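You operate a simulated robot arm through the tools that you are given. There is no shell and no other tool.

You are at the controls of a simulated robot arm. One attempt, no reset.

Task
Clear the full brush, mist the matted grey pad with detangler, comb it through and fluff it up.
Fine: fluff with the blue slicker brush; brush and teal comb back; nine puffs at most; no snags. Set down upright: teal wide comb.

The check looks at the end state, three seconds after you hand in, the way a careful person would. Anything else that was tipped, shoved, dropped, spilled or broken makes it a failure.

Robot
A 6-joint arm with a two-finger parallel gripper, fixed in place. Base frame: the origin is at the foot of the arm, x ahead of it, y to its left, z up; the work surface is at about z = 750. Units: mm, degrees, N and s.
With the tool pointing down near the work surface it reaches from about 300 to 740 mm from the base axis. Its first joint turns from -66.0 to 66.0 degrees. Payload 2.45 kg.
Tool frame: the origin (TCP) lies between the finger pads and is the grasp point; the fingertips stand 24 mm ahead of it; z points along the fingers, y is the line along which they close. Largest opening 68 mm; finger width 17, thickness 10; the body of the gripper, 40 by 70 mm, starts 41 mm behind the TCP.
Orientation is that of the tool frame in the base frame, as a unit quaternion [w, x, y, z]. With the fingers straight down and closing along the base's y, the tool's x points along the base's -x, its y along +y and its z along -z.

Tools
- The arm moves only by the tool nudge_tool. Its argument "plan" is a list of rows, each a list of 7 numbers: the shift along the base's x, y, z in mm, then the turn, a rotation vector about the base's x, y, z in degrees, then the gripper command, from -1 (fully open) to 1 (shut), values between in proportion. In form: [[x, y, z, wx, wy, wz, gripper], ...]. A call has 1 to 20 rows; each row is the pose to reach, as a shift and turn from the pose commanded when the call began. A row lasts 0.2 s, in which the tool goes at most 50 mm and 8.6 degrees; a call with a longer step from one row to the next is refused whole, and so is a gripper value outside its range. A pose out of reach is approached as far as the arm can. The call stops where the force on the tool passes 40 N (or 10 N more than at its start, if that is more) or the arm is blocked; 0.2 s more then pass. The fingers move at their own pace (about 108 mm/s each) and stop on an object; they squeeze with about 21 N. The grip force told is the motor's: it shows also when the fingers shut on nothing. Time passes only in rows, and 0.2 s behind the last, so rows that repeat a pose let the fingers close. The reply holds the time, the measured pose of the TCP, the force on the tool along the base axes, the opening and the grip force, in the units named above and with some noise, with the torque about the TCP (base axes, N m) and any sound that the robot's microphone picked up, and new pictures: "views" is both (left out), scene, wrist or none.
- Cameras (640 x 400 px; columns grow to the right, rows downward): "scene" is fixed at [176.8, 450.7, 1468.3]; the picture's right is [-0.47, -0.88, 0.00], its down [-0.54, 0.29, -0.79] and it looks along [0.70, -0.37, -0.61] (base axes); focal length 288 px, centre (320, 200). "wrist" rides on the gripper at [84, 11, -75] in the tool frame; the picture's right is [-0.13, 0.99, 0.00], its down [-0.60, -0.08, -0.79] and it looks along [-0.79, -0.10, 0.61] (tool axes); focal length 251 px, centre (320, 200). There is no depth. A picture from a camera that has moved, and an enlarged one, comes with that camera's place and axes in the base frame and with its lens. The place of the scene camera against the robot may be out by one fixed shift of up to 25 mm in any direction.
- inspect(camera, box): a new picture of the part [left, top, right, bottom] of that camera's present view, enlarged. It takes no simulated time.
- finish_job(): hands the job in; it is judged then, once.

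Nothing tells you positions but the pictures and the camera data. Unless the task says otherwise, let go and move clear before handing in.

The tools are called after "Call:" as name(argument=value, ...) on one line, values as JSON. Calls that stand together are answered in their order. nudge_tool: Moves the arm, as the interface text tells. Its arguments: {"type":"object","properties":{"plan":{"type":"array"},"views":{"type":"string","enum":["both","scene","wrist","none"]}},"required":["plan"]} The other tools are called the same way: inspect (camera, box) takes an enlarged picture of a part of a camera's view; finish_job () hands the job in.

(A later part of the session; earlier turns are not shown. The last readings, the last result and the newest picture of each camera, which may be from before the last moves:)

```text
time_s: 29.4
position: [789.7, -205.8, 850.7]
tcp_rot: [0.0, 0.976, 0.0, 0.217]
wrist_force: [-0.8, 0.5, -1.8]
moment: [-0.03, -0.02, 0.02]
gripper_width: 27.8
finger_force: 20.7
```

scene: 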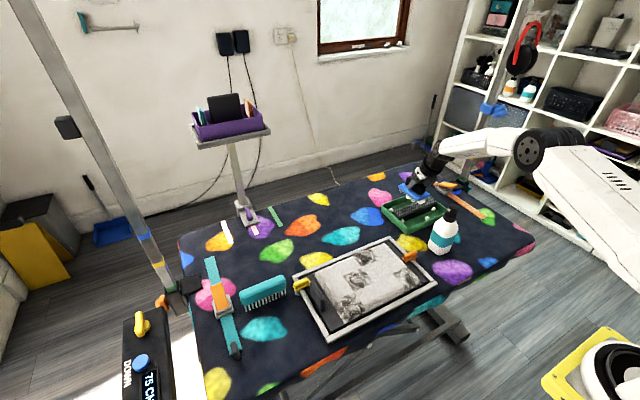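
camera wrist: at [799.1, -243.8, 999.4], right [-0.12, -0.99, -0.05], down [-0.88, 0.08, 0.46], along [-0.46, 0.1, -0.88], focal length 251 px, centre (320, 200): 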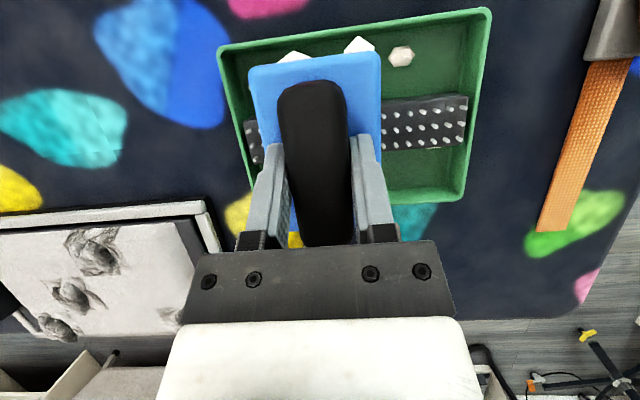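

No contact yet at z = 850 where the hair is gone. I'll go 4 mm lower while pulling toward −x.

Call:
nudge_tool(plan=[[0, 0, -3, 0, 0, 0, 1], [-4, 0, -4, 0, 0, 0, 1], [-12, 0, -4, 0, 0, 0, 1], [-20, 0, -4, 0, 0, 0, 1], [-28, 0, -4, 0, 0, 0, 1], [-36, 0, -4, 0, 0, 0, 1], [-44, 0, -4, 0, 0, 0, 1], [-52, 0, -4, 0, 0, 0, 1], [-60, 0, -4, 0, 0, 0, 1]], views="both")

Call:
inspect(camera="scene", box=[385, 170, 455, 230])

Call:
inspect(camera="wrist", box=[160, 0, 560, 250])

```text
time_s: 31.4
position: [731.9, -204.2, 848.5]
tcp_rot: [0.0, 0.976, -0.001, 0.219]
wrist_force: [6.0, -0.1, 18.1]
moment: [0.04, -0.27, -0.02]
gripper_width: 27.4
finger_force: 21.3
camera wrist: at [775.1, -215.9, 950.9], right [-0.12, -0.99, -0.05], down [-0.89, 0.08, 0.46], along [-0.45, 0.1, -0.89], focal length 251 px, centre (320, 200)
```

scene: 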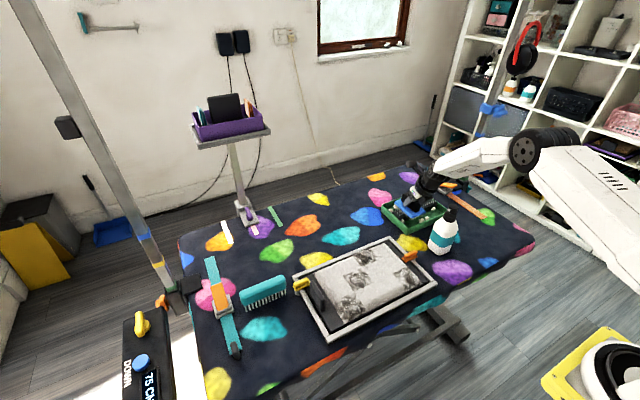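
wrist: 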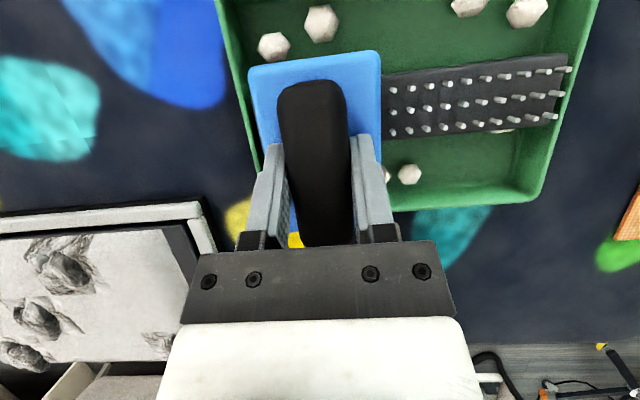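

```text
6.67 times, centred on (420, 200) of scene
camera zoom: at [176.5, 450.8, 1468.3], right [-0.47, -0.88, 0.0], down [-0.54, 0.29, -0.79], along [0.7, -0.37, -0.61], focal length 1923 px, centre (-347, 200)
```

zoom: 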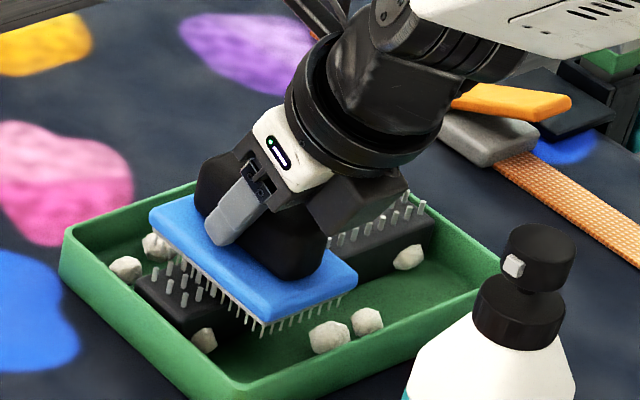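

```text
1.60 times, centred on (360, 125) of wrist
camera zoom: at [775.1, -215.9, 950.9], right [-0.12, -0.99, -0.05], down [-0.89, 0.08, 0.46], along [-0.45, 0.1, -0.89], focal length 402 px, centre (256, 320)
```

zoom: 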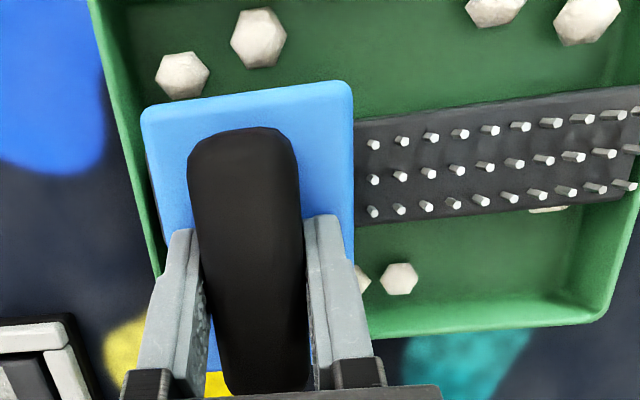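

All the visible tufts have dropped inside the tray now. I'll finish this stroke so the far end of the brush also crosses the pins, then lift and check the underside.

Call:
nudge_tool(plan=[[-8, 0, 0, 0, 0, 0, 1], [-16, 0, 0, 0, 0, 0, 1], [-24, 0, 0, 0, 0, 0, 1], [-32, 0, 0, 0, 0, 0, 1], [-40, 0, 0, 0, 0, 0, 1], [-42, 0, 10, 0, 0, 0, 1], [-30, -10, 30, 0, 0, 0, 1], [-10, -20, 60, 0, 0, 0, 1], [0, -20, 90, 0, 0, 0, 1], [0, -20, 90, 0, 0, 0, 1]], views="both")

Call:
inspect(camera="scene", box=[385, 130, 475, 240])

Call:
inspect(camera="wrist", box=[160, 0, 560, 250])

```text
time_s: 33.6
position: [728.2, -225.5, 934.8]
tcp_rot: [0.0, 0.976, 0.0, 0.216]
wrist_force: [-0.1, 0.4, -1.0]
moment: [0.02, 0.0, -0.03]
gripper_width: 27.7
finger_force: 20.8
camera wrist: at [772.3, -236.3, 1038.0], right [-0.12, -0.99, -0.05], down [-0.88, 0.08, 0.46], along [-0.46, 0.1, -0.88], focal length 251 px, centre (320, 200)
```

scene: 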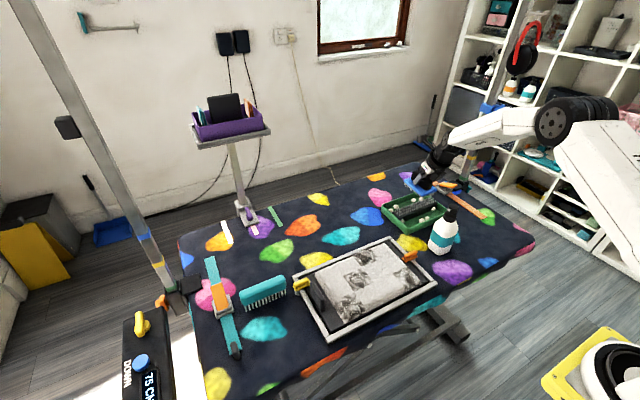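
wrist: 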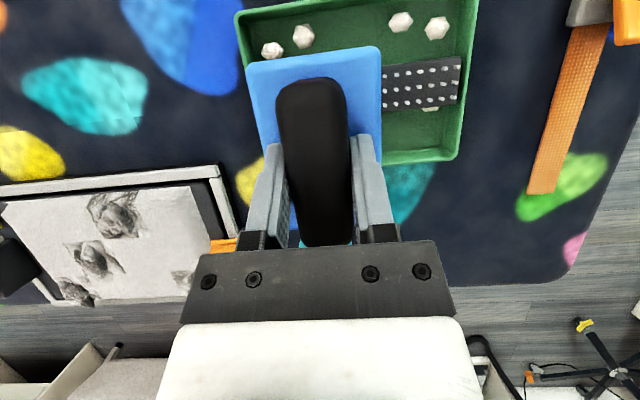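

```text
3.64 times, centred on (430, 185) of scene
camera zoom: at [176.8, 450.7, 1468.3], right [-0.47, -0.88, 0.0], down [-0.54, 0.29, -0.79], along [0.7, -0.37, -0.61], focal length 1049 px, centre (-80, 254)
```

zoom: 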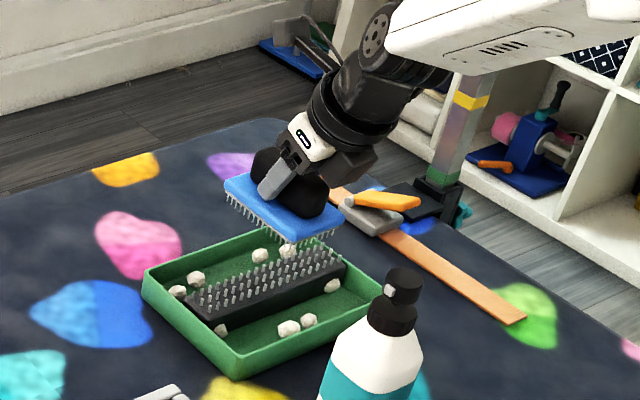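

```text
1.60 times, centred on (360, 125) of wrist
camera zoom: at [772.3, -236.3, 1038.0], right [-0.12, -0.99, -0.05], down [-0.88, 0.08, 0.46], along [-0.46, 0.1, -0.88], focal length 402 px, centre (256, 320)
```

zoom: 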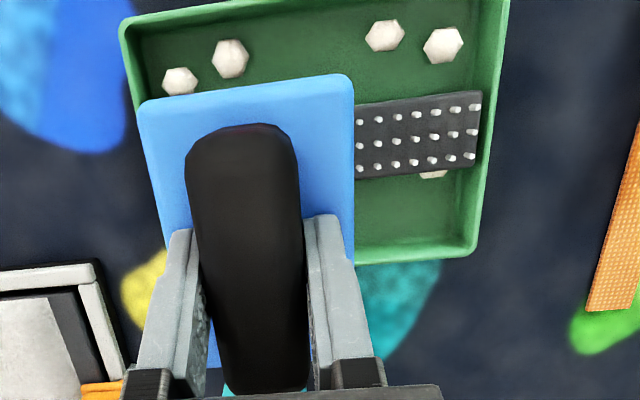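

The brush looks clear from above and the side, with the hair lumps all in the tray. To be sure, I'll raise it and tip its underside toward the scene camera.

Call:
nudge_tool(plan=[[-10, 10, 45, 0, 0, 0, 1], [-25, 25, 90, 0, 0, 0, 1], [-40, 40, 125, 5, 5, 0, 1], [-55, 55, 150, 11, 11, 0, 1], [-70, 70, 175, 16, 16, 0, 1], [-85, 85, 190, 22, 22, 0, 1], [-95, 95, 200, 28, 28, 0, 1], [-100, 100, 210, 34, 34, 0, 1], [-100, 100, 215, 40, 40, 0, 1], [-100, 100, 215, 40, 40, 0, 1]], views="scene")

Call:
inspect(camera="scene", box=[370, 80, 500, 200])

```text
time_s: 35.8
position: [629.4, -125.3, 1148.6]
tcp_rot: [-0.328, 0.932, -0.074, -0.137]
wrist_force: [-0.4, 0.5, -1.1]
moment: [-0.02, 0.01, -0.02]
gripper_width: 27.8
finger_force: 21.1
```

scene: 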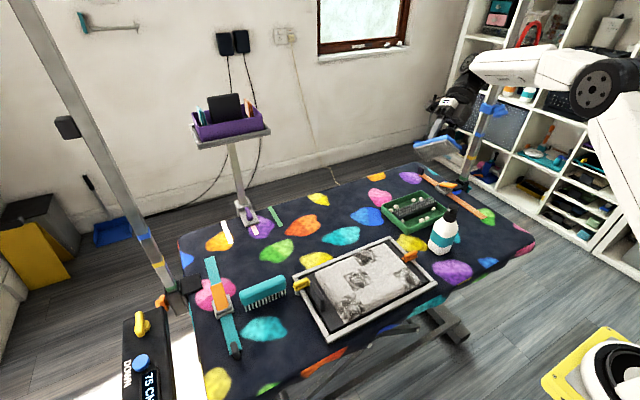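

```text
3.33 times, centred on (435, 140) of scene
camera zoom: at [176.8, 450.7, 1468.3], right [-0.47, -0.88, 0.0], down [-0.54, 0.29, -0.79], along [0.7, -0.37, -0.61], focal length 962 px, centre (-63, 400)
```

zoom: 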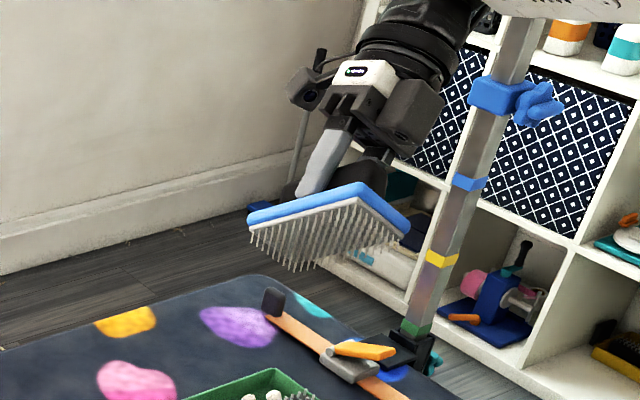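

The underside is completely clean. I'll level the brush again and take it back to its place to free the gripper for the bottle.

Call:
nudge_tool(plan=[[-5, 20, -20, -6, -6, 0, 1], [-10, 45, -45, -12, -12, 0, 1], [-15, 70, -70, -18, -18, 0, 1], [-20, 95, -95, -24, -24, 0, 1], [-25, 120, -115, -30, -30, 0, 1], [-30, 145, -135, -35, -35, 0, 1], [-35, 170, -145, -40, -40, 0, 1], [-35, 170, -145, -40, -40, 0, 1]], views="none")

```text
time_s: 37.6
position: [589.2, 19.2, 995.5]
tcp_rot: [-0.019, 0.975, 0.008, 0.22]
wrist_force: [0.2, 0.2, -1.8]
moment: [0.02, -0.04, 0.02]
gripper_width: 27.7
finger_force: 21.0
out of reach, approached as far as the arm can: row 7, 8
```

The wrist roll nears its limit here, so I'll yaw back by 90° while moving to above the brush's original spot.

Call:
nudge_tool(plan=[[-5, 28, 0, -0.15, -0.1, 7.4, 1], [-10, 57, 0, -0.3, -0.2, 14.8, 1], [-15, 85, 0, -0.45, -0.3, 22.2, 1], [-20, 114, 0, -0.6, -0.4, 29.5, 1], [-25, 142, 0, -0.75, -0.5, 36.9, 1], [-30, 171, -10, -0.9, -0.6, 44.3, 1], [-35, 199, -25, -1.05, -0.7, 51.7, 1], [-40, 228, -45, -1.2, -0.8, 59.1, 1], [-45, 256, -65, -1.35, -0.9, 66.5, 1], [-50, 285, -85, -1.5, -1.0, 73.9, 1], [-55, 313, -105, -1.65, -1.1, 81.3, 1], [-59, 340, -125, -1.8, -1.2, 88.6, 1], [-59, 340, -135, -1.8, -1.2, 88.6, 1], [-59, 340, -135, -1.8, -1.2, 88.6, 1]], views="both")

Call:
inspect(camera="scene", box=[230, 260, 340, 370])

```text
time_s: 40.6
position: [532.7, 357.5, 861.6]
tcp_rot: [-0.137, 0.696, 0.686, 0.164]
wrist_force: [-0.7, -0.8, -0.3]
moment: [-0.02, -0.02, 0.01]
gripper_width: 27.8
finger_force: 21.2
camera wrist: at [541.0, 402.1, 964.8], right [0.99, -0.14, -0.02], down [-0.12, -0.88, 0.47], along [-0.08, -0.46, -0.88], focal length 251 px, centre (320, 200)
```

scene: 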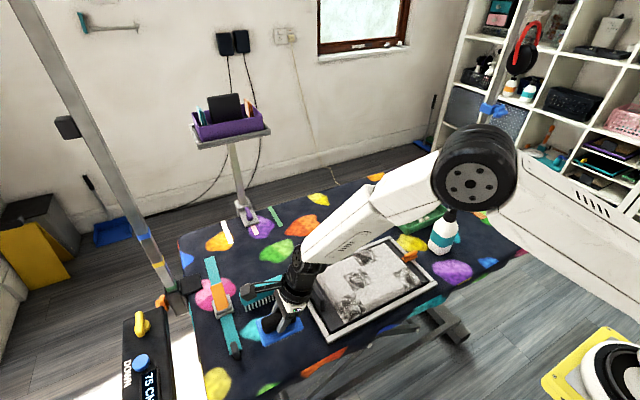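
wrist: 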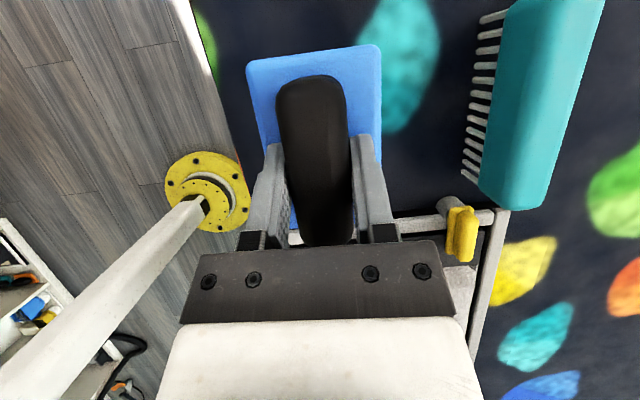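

```text
3.64 times, centred on (285, 315) of scene
camera zoom: at [176.8, 450.7, 1468.3], right [-0.47, -0.88, 0.0], down [-0.54, 0.29, -0.79], along [0.7, -0.37, -0.61], focal length 1049 px, centre (447, -218)
```

zoom: 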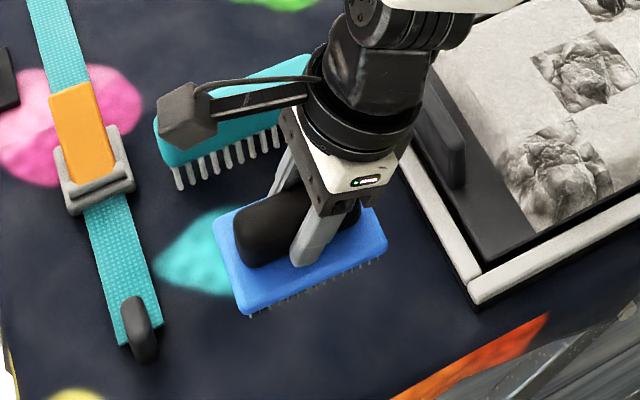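

The tool is about 2° off its earlier orientation, so I'll correct that and lower gently toward the original spot, looking for table contact.

Call:
nudge_tool(plan=[[-1.5, 1, -15, 0.2, 1, 0.6, 1], [-2.5, 2, -30, 0.4, 2, 1.3, 1], [-2.5, 2, -42, 0.4, 2, 1.3, 1], [-2.5, 2, -49, 0.4, 2, 1.3, 1], [-2.5, 2, -52, 0.4, 2, 1.3, 1], [-2.5, 2, -52, 0.4, 2, 1.3, 1]], views="none")

```text
time_s: 42.0
position: [528.1, 359.7, 810.1]
tcp_rot: [-0.154, 0.691, 0.69, 0.153]
wrist_force: [-0.7, -1.5, -1.0]
moment: [-0.02, 0.0, 0.0]
gripper_width: 27.7
finger_force: 21.0
```

Call:
nudge_tool(plan=[[0, 0, -2, 0, 0, 0, 1], [0, 0, -4, 0, 0, 0, 1], [0, 0, -5, 0, 0, 0, 1], [0, 0, -5, 0, 0, 0, 1]], views="scene")

Call:
inspect(camera="scene", box=[240, 290, 330, 370])

```text
time_s: 43.0
position: [528.8, 358.8, 804.5]
tcp_rot: [-0.154, 0.691, 0.69, 0.152]
wrist_force: [0.6, -0.6, -1.1]
moment: [-0.05, -0.04, 0.0]
gripper_width: 27.7
finger_force: 20.8
```

scene: 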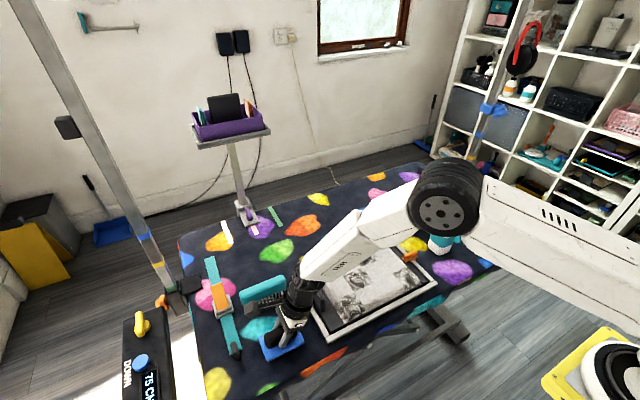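

```text
5.00 times, centred on (285, 330) of scene
camera zoom: at [176.8, 450.7, 1468.3], right [-0.47, -0.88, 0.0], down [-0.54, 0.29, -0.79], along [0.7, -0.37, -0.61], focal length 1442 px, centre (495, -450)
```

zoom: 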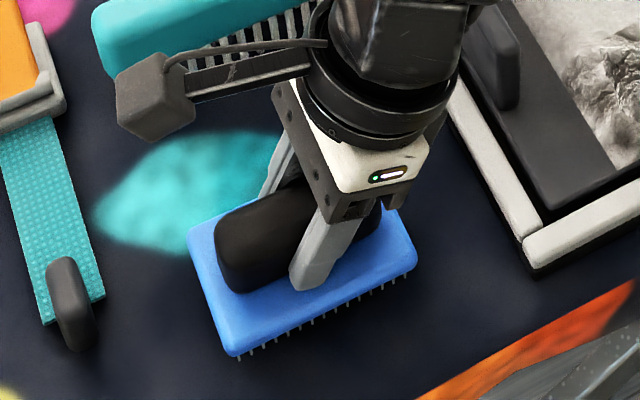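

Still no table contact; continuing down in small steps.

Call:
nudge_tool(plan=[[0, 0, -1.5, 0, 0, 0, 1], [0, 0, -3, 0, 0, 0, 1], [0, 0, -4, 0, 0, 0, 1], [0, 0, -4, 0, 0, 0, 1]], views="none")

```text
time_s: 44.0
position: [529.5, 360.4, 802.4]
tcp_rot: [-0.153, 0.691, 0.689, 0.154]
wrist_force: [-2.3, 2.8, 12.1]
moment: [-0.46, 0.01, -0.14]
gripper_width: 27.6
finger_force: 20.7
```

Contact at z≈802 with 12 N. I'll ease up slightly and open the gripper.

Call:
nudge_tool(plan=[[0, 0, 1.5, 0, 0, 0, 1], [0, 0, 1.5, 0, 0, 0, 0], [0, 0, 1.5, 0, 0, 0, -1], [0, 0, 1.5, 0, 0, 0, -1], [0, 0, 30, 0, 0, 0, -1], [0, 0, 70, 0, 0, 0, -1], [0, 0, 115, 0, 0, 0, -1], [0, 0, 115, 0, 0, 0, -1]], views="both")

Call:
inspect(camera="scene", box=[240, 290, 330, 370])

```text
time_s: 45.8
position: [529.2, 359.4, 917.6]
tcp_rot: [-0.154, 0.692, 0.689, 0.152]
wrist_force: [-0.4, -0.1, 0.5]
moment: [0.01, 0.02, 0.0]
gripper_width: 68.1
finger_force: 0.1
camera wrist: at [539.9, 403.6, 1020.1], right [0.99, -0.12, -0.06], down [-0.08, -0.88, 0.46], along [-0.11, -0.46, -0.88], focal length 251 px, centre (320, 200)
```

scene: 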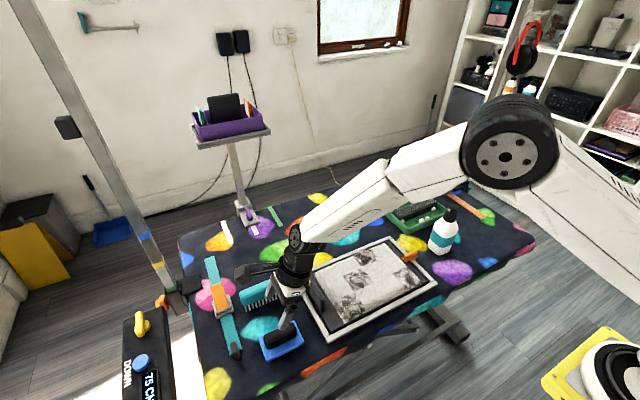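
wrist: 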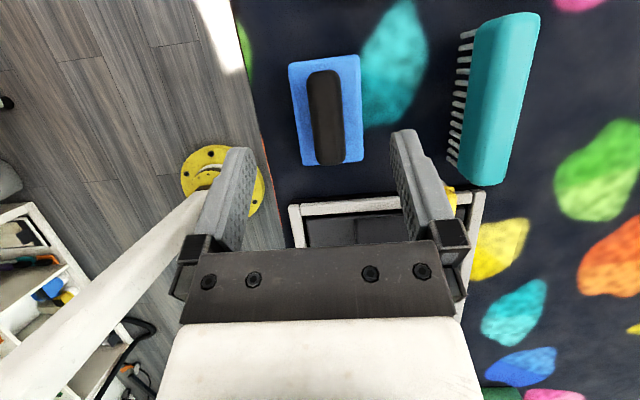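

```text
5.00 times, centred on (285, 330) of scene
camera zoom: at [176.8, 450.7, 1468.3], right [-0.47, -0.88, 0.0], down [-0.54, 0.29, -0.79], along [0.7, -0.37, -0.61], focal length 1442 px, centre (495, -450)
```

zoom: 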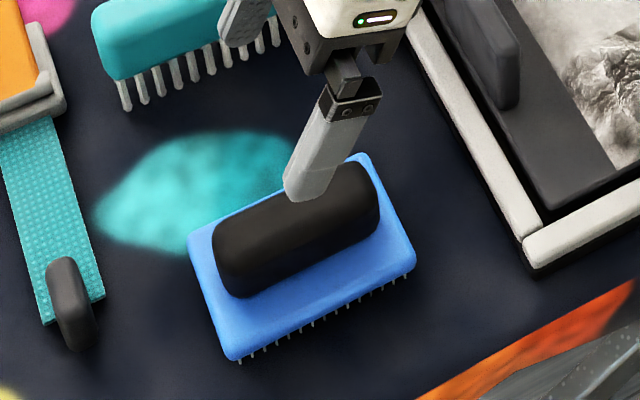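

The brush is back in its place, upright. Next I'll straighten the tool and look at the spray bottle and its nozzle from the pad side.

Call:
nudge_tool(plan=[[0, 0, 40, -5, 0, 0, -1], [5, -40, 60, -10, 0, 0, -1], [10, -85, 70, -15, 0, 0, -1], [15, -130, 70, -20, 0, 0, -1], [20, -175, 70, -25, 0, 0, -1], [25, -220, 70, -25, 0, 0, -1], [30, -265, 70, -25, 0, 0, -1], [35, -310, 70, -25, 0, 0, -1], [40, -355, 60, -25, 0, 0, -1], [45, -400, 50, -25, 0, 0, -1], [50, -435, 40, -25, 0, 0, -1], [50, -435, 30, -25, 0, 0, -1], [50, -435, 30, -25, 0, 0, -1]], views="both")

Call:
inspect(camera="wrist", box=[200, 0, 440, 150])

Call:
inspect(camera="scene", box=[420, 195, 480, 262])

```text
time_s: 48.6
position: [578.3, -76.0, 946.3]
tcp_rot: [0.0, 0.708, 0.706, 0.0]
wrist_force: [0.6, -0.4, -0.3]
moment: [0.01, -0.03, -0.01]
gripper_width: 68.0
finger_force: 0.1
camera wrist: at [590.6, 7.3, 1019.4], right [0.99, -0.13, 0.0], down [-0.08, -0.6, 0.79], along [-0.1, -0.79, -0.61], focal length 251 px, centre (320, 200)
```

scene: 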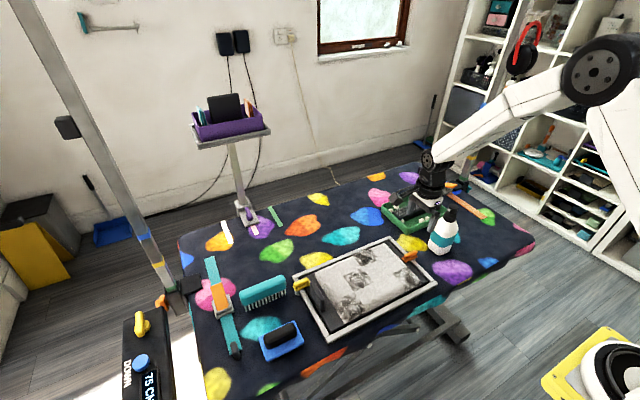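
wrist: 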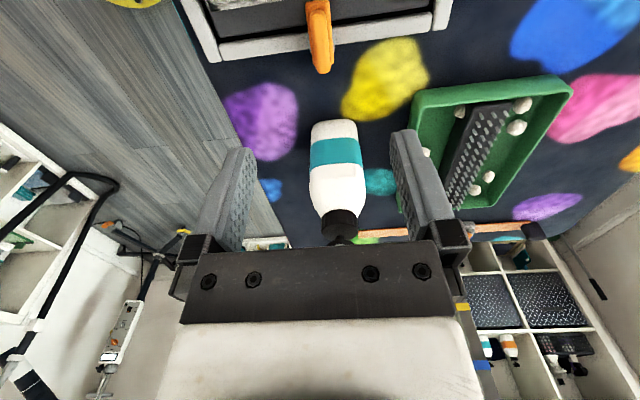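

```text
2.67 times, centred on (320, 75) of wrist
camera zoom: at [590.6, 7.3, 1019.4], right [0.99, -0.13, 0.0], down [-0.08, -0.6, 0.79], along [-0.1, -0.79, -0.61], focal length 670 px, centre (320, 533)
```

zoom: 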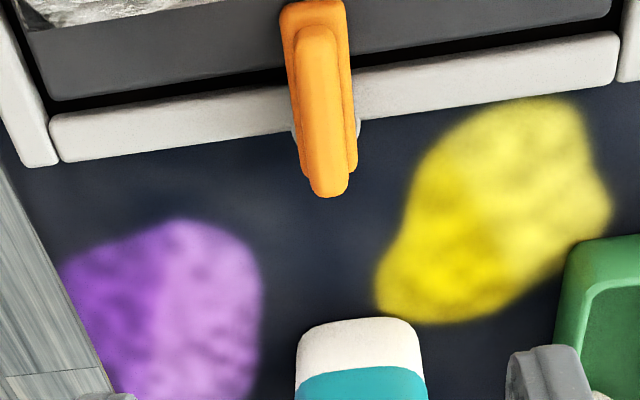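

```text
5.97 times, centred on (450, 228) of scene
camera zoom: at [176.8, 450.7, 1468.3], right [-0.47, -0.88, 0.0], down [-0.54, 0.29, -0.79], along [0.7, -0.37, -0.61], focal length 1722 px, centre (-456, 30)
```

zoom: 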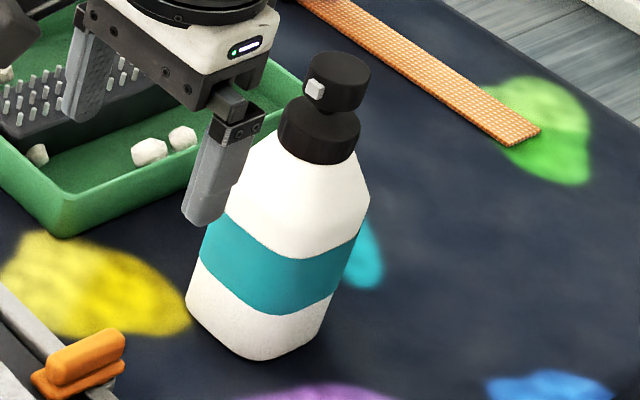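

The bottle stands at about (585, −211), roughly 59 mm wide, head top at z≈915, with its nozzle facing +y toward the pad. I'll rise to get the pump head in the wrist view and study the nozzle.

Call:
nudge_tool(plan=[[0, 0, 40, 0, 0, 0, -1], [0, 0, 80, 0, 0, 0, -1], [0, -20, 95, 0, 0, 0, -1], [0, -20, 95, 0, 0, 0, -1]], views="wrist")

Call:
inspect(camera="wrist", box=[290, 80, 390, 190])

Call:
inspect(camera="wrist", box=[180, 0, 500, 120])

```text
time_s: 49.6
position: [578.3, -95.1, 1040.8]
tcp_rot: [0.0, 0.708, 0.706, -0.001]
wrist_force: [-0.7, -0.9, -0.1]
moment: [0.0, -0.02, -0.01]
gripper_width: 67.8
finger_force: 0.1
camera wrist: at [588.7, -10.9, 1115.0], right [0.99, -0.13, 0.0], down [-0.08, -0.6, 0.79], along [-0.1, -0.79, -0.61], focal length 251 px, centre (320, 200)
```

wrist: 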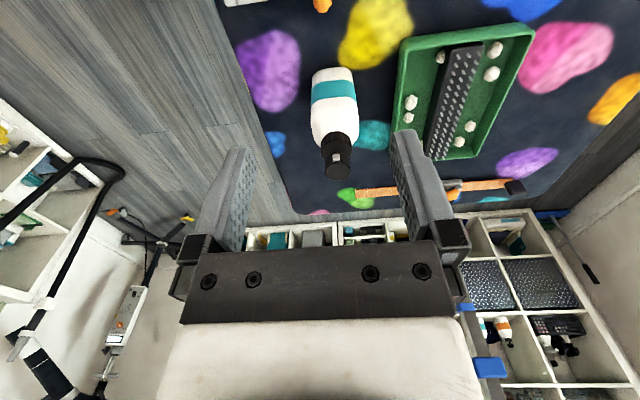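

```text
3.64 times, centred on (340, 135) of wrist
camera zoom: at [588.7, -10.9, 1115.0], right [0.99, -0.13, 0.0], down [-0.08, -0.6, 0.79], along [-0.1, -0.79, -0.61], focal length 914 px, centre (247, 436)
```

zoom: 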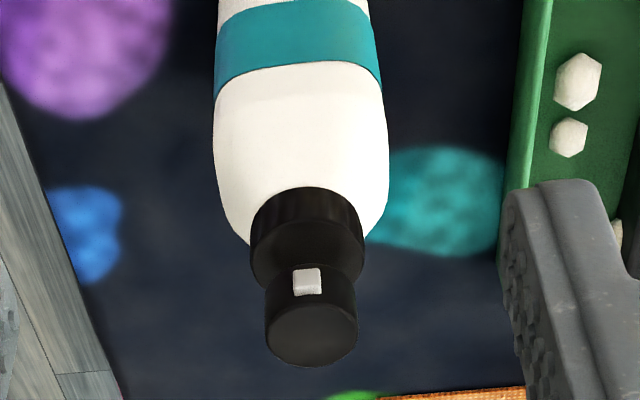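

```text
2.00 times, centred on (340, 60) of wrist
camera zoom: at [588.7, -10.9, 1115.0], right [0.99, -0.13, 0.0], down [-0.08, -0.6, 0.79], along [-0.1, -0.79, -0.61], focal length 503 px, centre (280, 480)
```

zoom: 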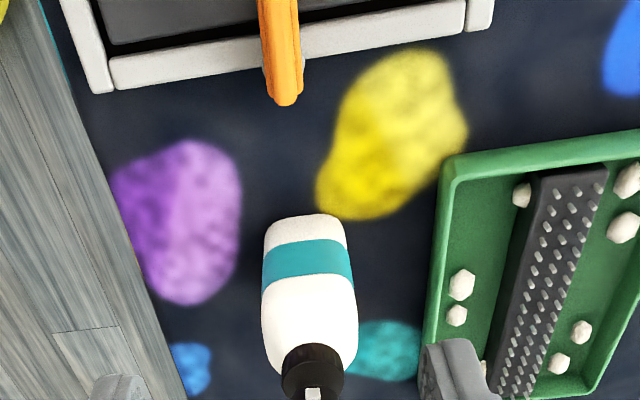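

The nozzle is a small block on the +y side of the pump head. I'll centre above the bottle for an accurate fix of the head position.

Call:
nudge_tool(plan=[[2, -40, 0, 0, 0, 0, -1], [4, -80, 0, 0, 0, 0, -1], [6, -117, 0, 0, 0, 0, -1], [6, -117, -30, 0, 0, 0, -1], [6, -117, -40, 0, 0, 0, -1], [6, -117, -40, 0, 0, 0, -1]], views="both")

Call:
inspect(camera="wrist", box=[240, 0, 400, 150])

Call:
inspect(camera="scene", box=[400, 150, 490, 262])

```text
time_s: 51.0
position: [585.4, -213.9, 1000.4]
tcp_rot: [0.0, 0.708, 0.707, 0.0]
wrist_force: [0.7, -0.3, -0.8]
moment: [0.02, -0.02, 0.01]
gripper_width: 67.8
finger_force: 0.0
camera wrist: at [595.7, -129.4, 1074.9], right [0.99, -0.13, 0.0], down [-0.08, -0.6, 0.79], along [-0.1, -0.79, -0.61], focal length 251 px, centre (320, 200)
```

scene: 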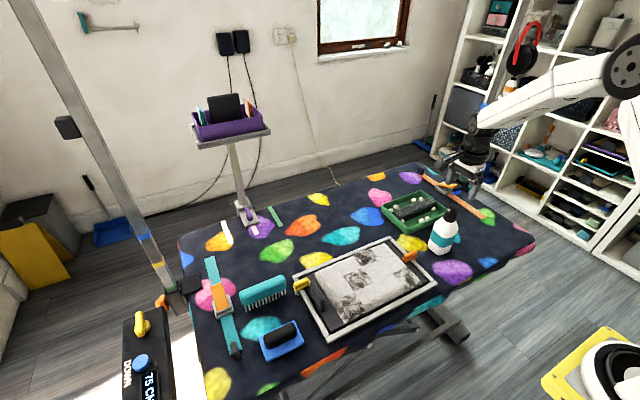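
wrist: 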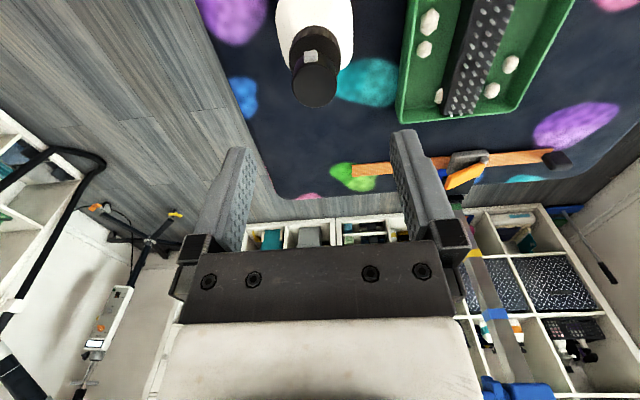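

```text
2.67 times, centred on (320, 75) of wrist
camera zoom: at [595.7, -129.4, 1074.9], right [0.99, -0.13, 0.0], down [-0.08, -0.6, 0.79], along [-0.1, -0.79, -0.61], focal length 670 px, centre (320, 533)
```

zoom: 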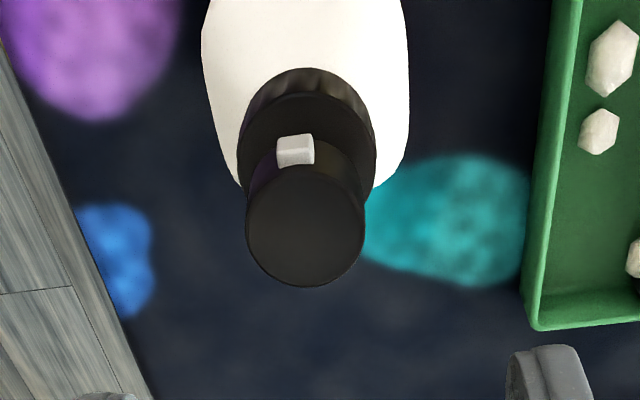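

```text
3.57 times, centred on (445, 206) of scene
camera zoom: at [176.8, 450.7, 1468.3], right [-0.47, -0.88, 0.0], down [-0.54, 0.29, -0.79], along [0.7, -0.37, -0.61], focal length 1030 px, centre (-126, 179)
```

zoom: 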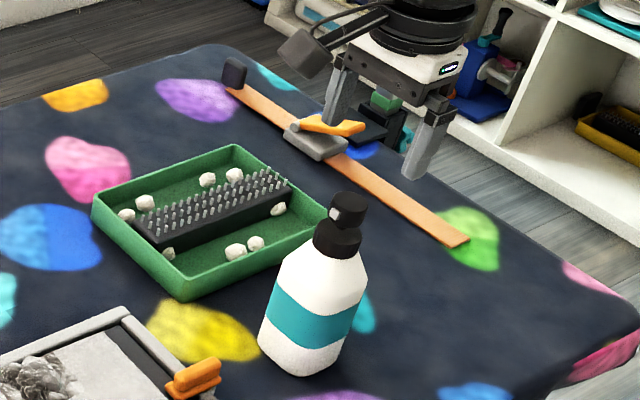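

The pump head top is at about (583, −210, 925), 28 mm across. I'll close the fingers and come down over its centre, stopping just above to verify alignment.

Call:
nudge_tool(plan=[[-2.5, 4, 0, 0, 0, 0, 0], [-2.5, 4, 0, 0, 0, 0, 1], [-2.5, 4, -15, 0, 0, 0, 1], [-2.5, 4, -30, 0, 0, 0, 1], [-2.5, 4, -38, 0, 0, 0, 1], [-2.5, 4, -38, 0, 0, 0, 1]], views="both")

Call:
inspect(camera="scene", box=[415, 170, 475, 230])

Call:
inspect(camera="wrist", box=[240, 0, 400, 200])

```text
time_s: 52.4
position: [583.4, -207.7, 962.1]
tcp_rot: [-0.001, 0.708, 0.706, 0.0]
wrist_force: [0.3, 0.3, 0.4]
moment: [-0.01, -0.01, 0.01]
gripper_width: 0.1
finger_force: 20.8
camera wrist: at [593.9, -124.0, 1036.7], right [0.99, -0.13, 0.0], down [-0.08, -0.6, 0.79], along [-0.1, -0.79, -0.61], focal length 251 px, centre (320, 200)
```

scene: 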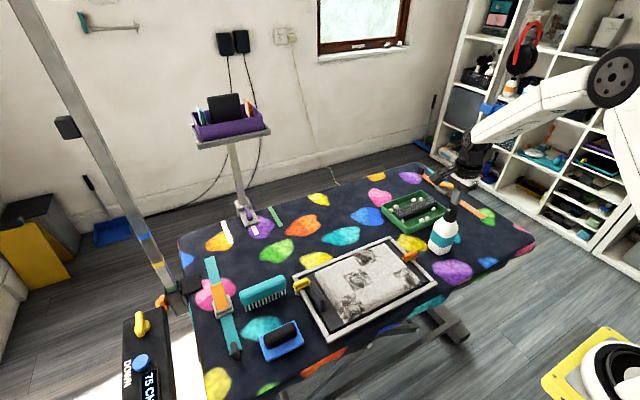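
wrist: 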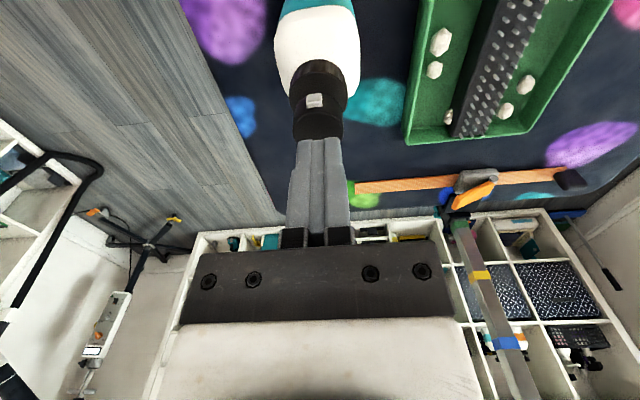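

```text
6.67 times, centred on (445, 200) of scene
camera zoom: at [176.8, 450.7, 1468.3], right [-0.47, -0.88, 0.0], down [-0.54, 0.29, -0.79], along [0.7, -0.37, -0.61], focal length 1923 px, centre (-513, 200)
```

zoom: 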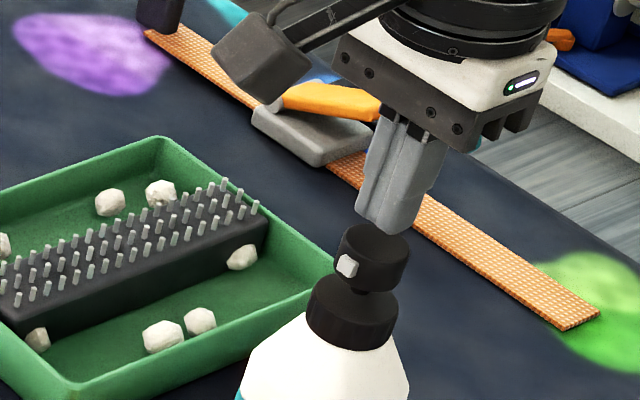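

```text
2.00 times, centred on (320, 100) of wrist
camera zoom: at [593.9, -124.0, 1036.7], right [0.99, -0.13, 0.0], down [-0.08, -0.6, 0.79], along [-0.1, -0.79, -0.61], focal length 503 px, centre (320, 400)
```

zoom: 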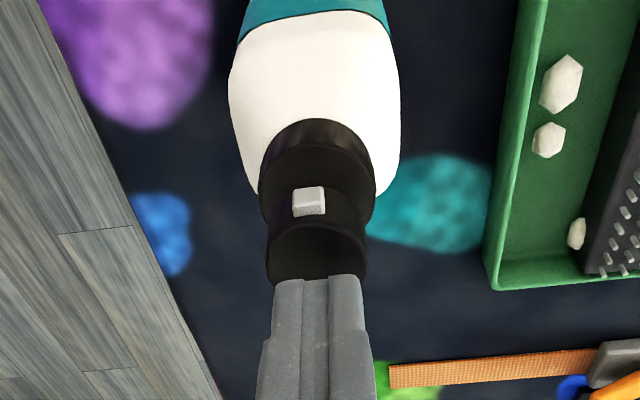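

The closed fingertips are over the head centre. I'll step down gently to find first contact without pumping.

Call:
nudge_tool(plan=[[0, -1, -3, 0, 0, 0, 1], [0, -1, -6, 0, 0, 0, 1], [0, -1, -9, 0, 0, 0, 1], [0, -1, -9, 0, 0, 0, 1]], views="scene")

Call:
inspect(camera="scene", box=[425, 185, 465, 225])

```text
time_s: 53.4
position: [582.0, -208.4, 954.4]
tcp_rot: [0.001, 0.707, 0.707, 0.0]
wrist_force: [-0.1, 0.0, 0.7]
moment: [-0.03, -0.02, 0.01]
gripper_width: 0.0
finger_force: 21.0
```

scene: 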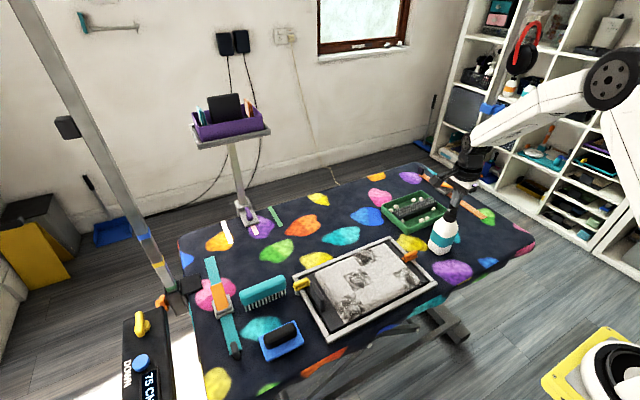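

```text
10.00 times, centred on (445, 205) of scene
camera zoom: at [176.8, 450.7, 1468.3], right [-0.47, -0.88, 0.0], down [-0.54, 0.29, -0.79], along [0.7, -0.37, -0.61], focal length 2885 px, centre (-930, 150)
```

zoom: 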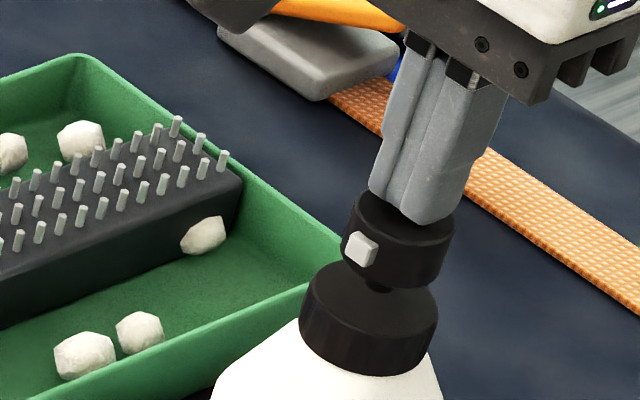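

Tips are just above the head, nearly centred. Now one press as a test puff, ending the call at the bottom so the pictures catch the mist.

Call:
nudge_tool(plan=[[1, 2, -4, 0, 0, 0, 1], [1, 2, -8, 0, 0, 0, 1], [1, 2, -11, 0, 0, 0, 1]], views="both")

Call:
inspect(camera="scene", box=[270, 180, 480, 350])

```text
time_s: 54.2
position: [584.1, -207.1, 943.8]
tcp_rot: [0.0, 0.709, 0.706, 0.001]
wrist_force: [-0.1, -1.0, 5.5]
moment: [-0.02, 0.03, 0.0]
gripper_width: 0.0
finger_force: 20.8
heard: click
camera wrist: at [594.7, -123.6, 1017.8], right [0.99, -0.13, 0.0], down [-0.08, -0.6, 0.79], along [-0.1, -0.79, -0.61], focal length 251 px, centre (320, 200)
```

scene: 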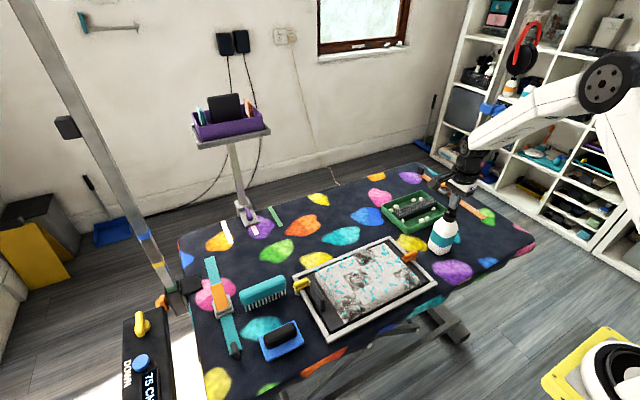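
wrist: 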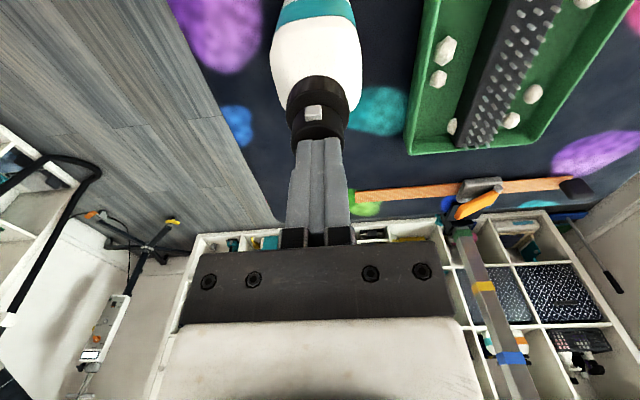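

```text
2.35 times, centred on (375, 265) of scene
camera zoom: at [176.7, 450.7, 1468.3], right [-0.47, -0.88, 0.0], down [-0.54, 0.29, -0.79], along [0.7, -0.37, -0.61], focal length 679 px, centre (191, 47)
```

zoom: 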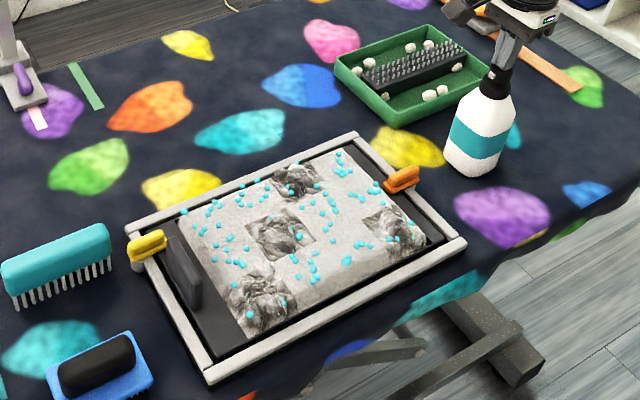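

The puff lands right across the pad — cyan droplets cover all of it, so the bottle can stay where it is. I'll release the pump and look at how the droplets fall on each mat.

Call:
nudge_tool(plan=[[0, 0, 4, 0, 0, 0, 1], [0, 0, 9, 0, 0, 0, 1], [0, 0, 12, 0, 0, 0, 1], [0, 0, 12, 0, 0, 0, 1]], views="scene")

Call:
inspect(camera="scene", box=[285, 230, 450, 345])

Call:
inspect(camera="scene", box=[425, 185, 465, 225])

```text
time_s: 55.2
position: [583.0, -206.9, 954.0]
tcp_rot: [0.0, 0.708, 0.706, 0.0]
wrist_force: [-0.3, 0.0, -0.4]
moment: [-0.02, -0.01, 0.01]
gripper_width: 0.0
finger_force: 21.3
```

scene: 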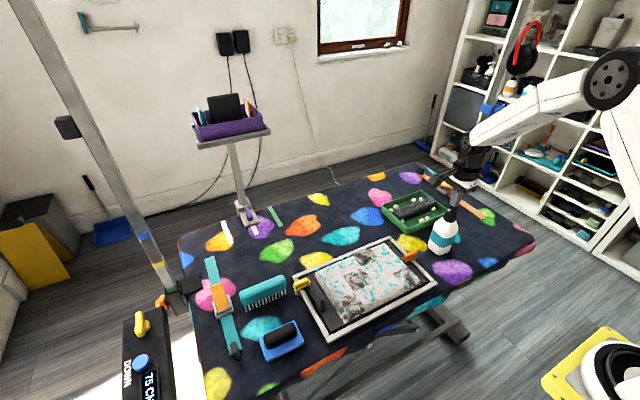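

```text
3.48 times, centred on (368, 288) of scene
camera zoom: at [176.8, 450.7, 1468.3], right [-0.47, -0.88, 0.0], down [-0.54, 0.29, -0.79], along [0.7, -0.37, -0.61], focal length 1003 px, centre (155, -104)
```

zoom: 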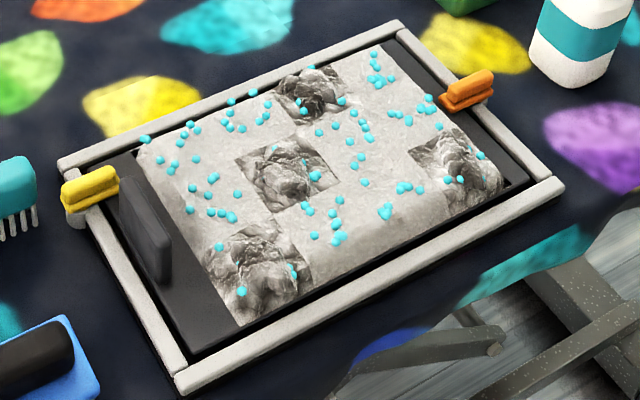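

```text
10.00 times, centred on (445, 205) of scene
camera zoom: at [176.8, 450.7, 1468.3], right [-0.47, -0.88, 0.0], down [-0.54, 0.29, -0.79], along [0.7, -0.37, -0.61], focal length 2885 px, centre (-930, 150)
```

zoom: 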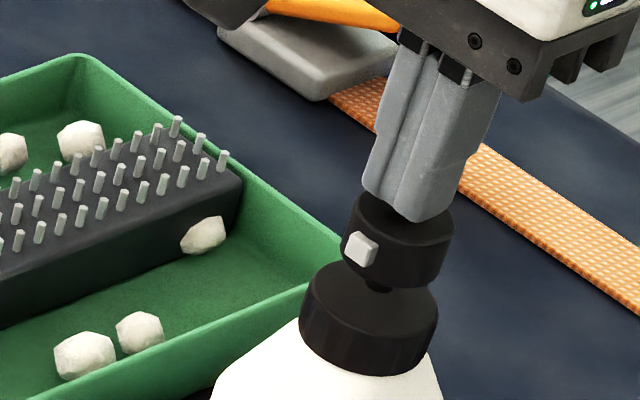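

About 60 droplets spread over the pad, but only two or three on each mat. I'll give further puffs from here one at a time, counting them — this is puff two.

Call:
nudge_tool(plan=[[0, 0, -4, 0, 0, 0, 1], [0, 0, -8, 0, 0, 0, 1], [0, 0, -11, 0, 0, 0, 1], [0, 0, -11, 0, 0, 0, 1], [0, 0, -5, 0, 0, 0, 1], [0, 0, 0, 0, 0, 0, 1], [0, 0, 0, 0, 0, 0, 1]], views="none")

Call:
inspect(camera="scene", box=[285, 230, 450, 345])

```text
time_s: 56.8
position: [583.1, -207.6, 955.4]
tcp_rot: [-0.001, 0.708, 0.706, -0.001]
wrist_force: [-0.6, 0.5, 0.4]
moment: [0.02, -0.03, 0.02]
gripper_width: 0.0
finger_force: 21.0
heard: click
```

```text
3.48 times, centred on (368, 288) of scene
camera zoom: at [176.8, 450.7, 1468.3], right [-0.47, -0.88, 0.0], down [-0.54, 0.29, -0.79], along [0.7, -0.37, -0.61], focal length 1003 px, centre (155, -104)
```

zoom: 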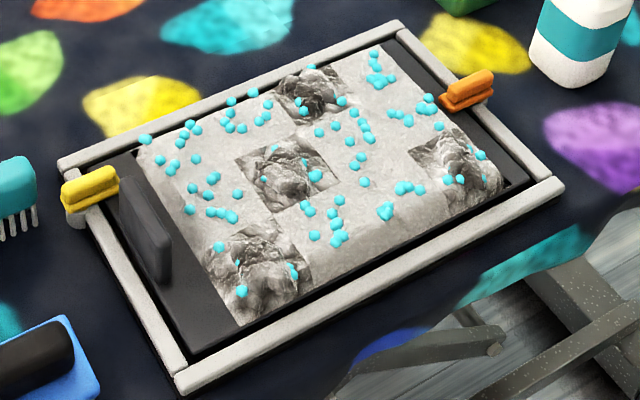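

The droplets grew with the second puff. Puffs three and four next, checking in between.

Call:
nudge_tool(plan=[[0, 0, -4, 0, 0, 0, 1], [0, 0, -8, 0, 0, 0, 1], [0, 0, -11, 0, 0, 0, 1], [0, 0, -11, 0, 0, 0, 1], [0, 0, -5, 0, 0, 0, 1], [0, 0, 0, 0, 0, 0, 1], [0, 0, 0, 0, 0, 0, 1]], views="none")

Call:
inspect(camera="scene", box=[285, 230, 450, 345])

```text
time_s: 58.4
position: [582.1, -207.6, 955.5]
tcp_rot: [-0.001, 0.709, 0.705, 0.0]
wrist_force: [0.5, 0.5, 0.2]
moment: [0.03, 0.0, -0.02]
gripper_width: 0.0
finger_force: 20.4
heard: click
```

```text
3.48 times, centred on (368, 288) of scene
camera zoom: at [176.8, 450.7, 1468.3], right [-0.47, -0.88, 0.0], down [-0.54, 0.29, -0.79], along [0.7, -0.37, -0.61], focal length 1003 px, centre (155, -104)
```

zoom: 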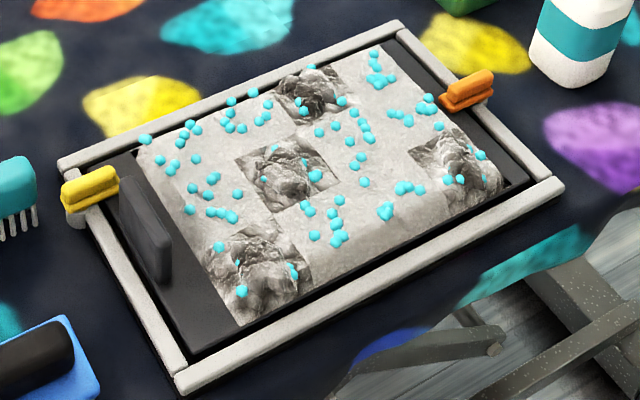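

Little changed with the third puff, so the droplets may be near their limit. I'll zoom in closely on two mats to compare before deciding on more.

Call:
inspect(camera="scene", box=[330, 285, 380, 325])

Call:
inspect(camera="scene", box=[335, 245, 400, 295])

Call:
inspect(camera="scene", box=[385, 255, 435, 300])

```text
10.00 times, centred on (355, 305) of scene
camera zoom: at [176.8, 450.7, 1468.3], right [-0.47, -0.88, 0.0], down [-0.54, 0.29, -0.79], along [0.7, -0.37, -0.61], focal length 2885 px, centre (-30, -850)
```

zoom: 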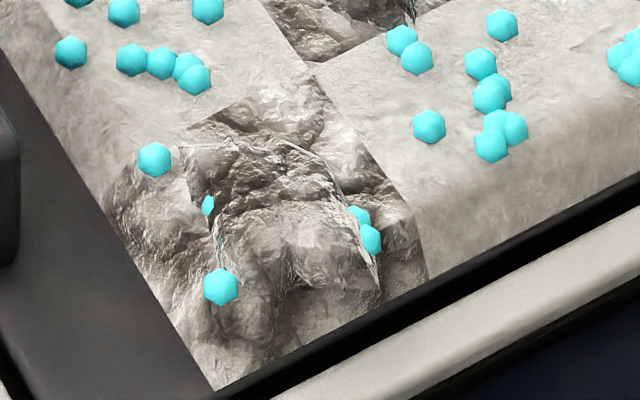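

```text
8.00 times, centred on (368, 270) of scene
camera zoom: at [176.8, 450.7, 1468.3], right [-0.47, -0.88, 0.0], down [-0.54, 0.29, -0.79], along [0.7, -0.37, -0.61], focal length 2308 px, centre (-60, -360)
```

zoom: 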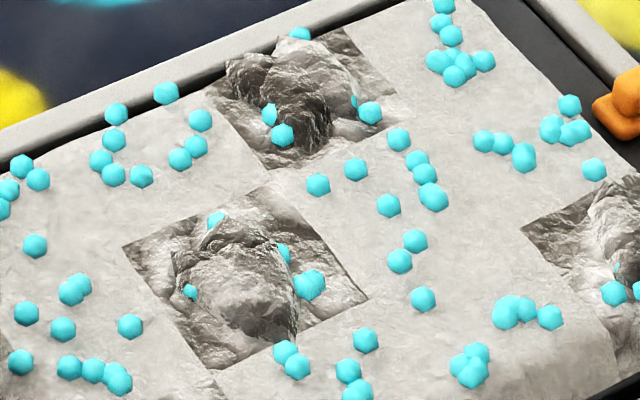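

```text
8.89 times, centred on (410, 278) of scene
camera zoom: at [176.8, 450.7, 1468.3], right [-0.47, -0.88, 0.0], down [-0.54, 0.29, -0.79], along [0.7, -0.37, -0.61], focal length 2564 px, centre (-480, -489)
```

zoom: 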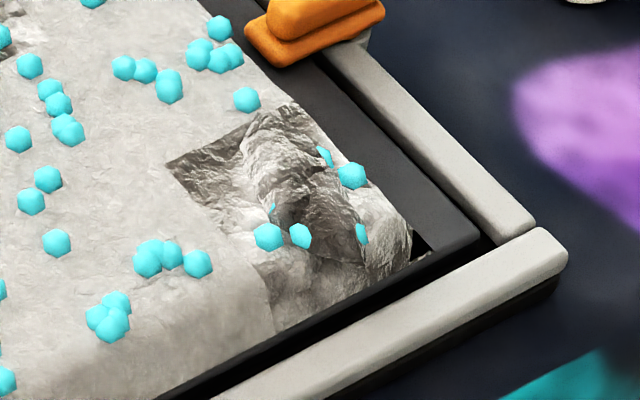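

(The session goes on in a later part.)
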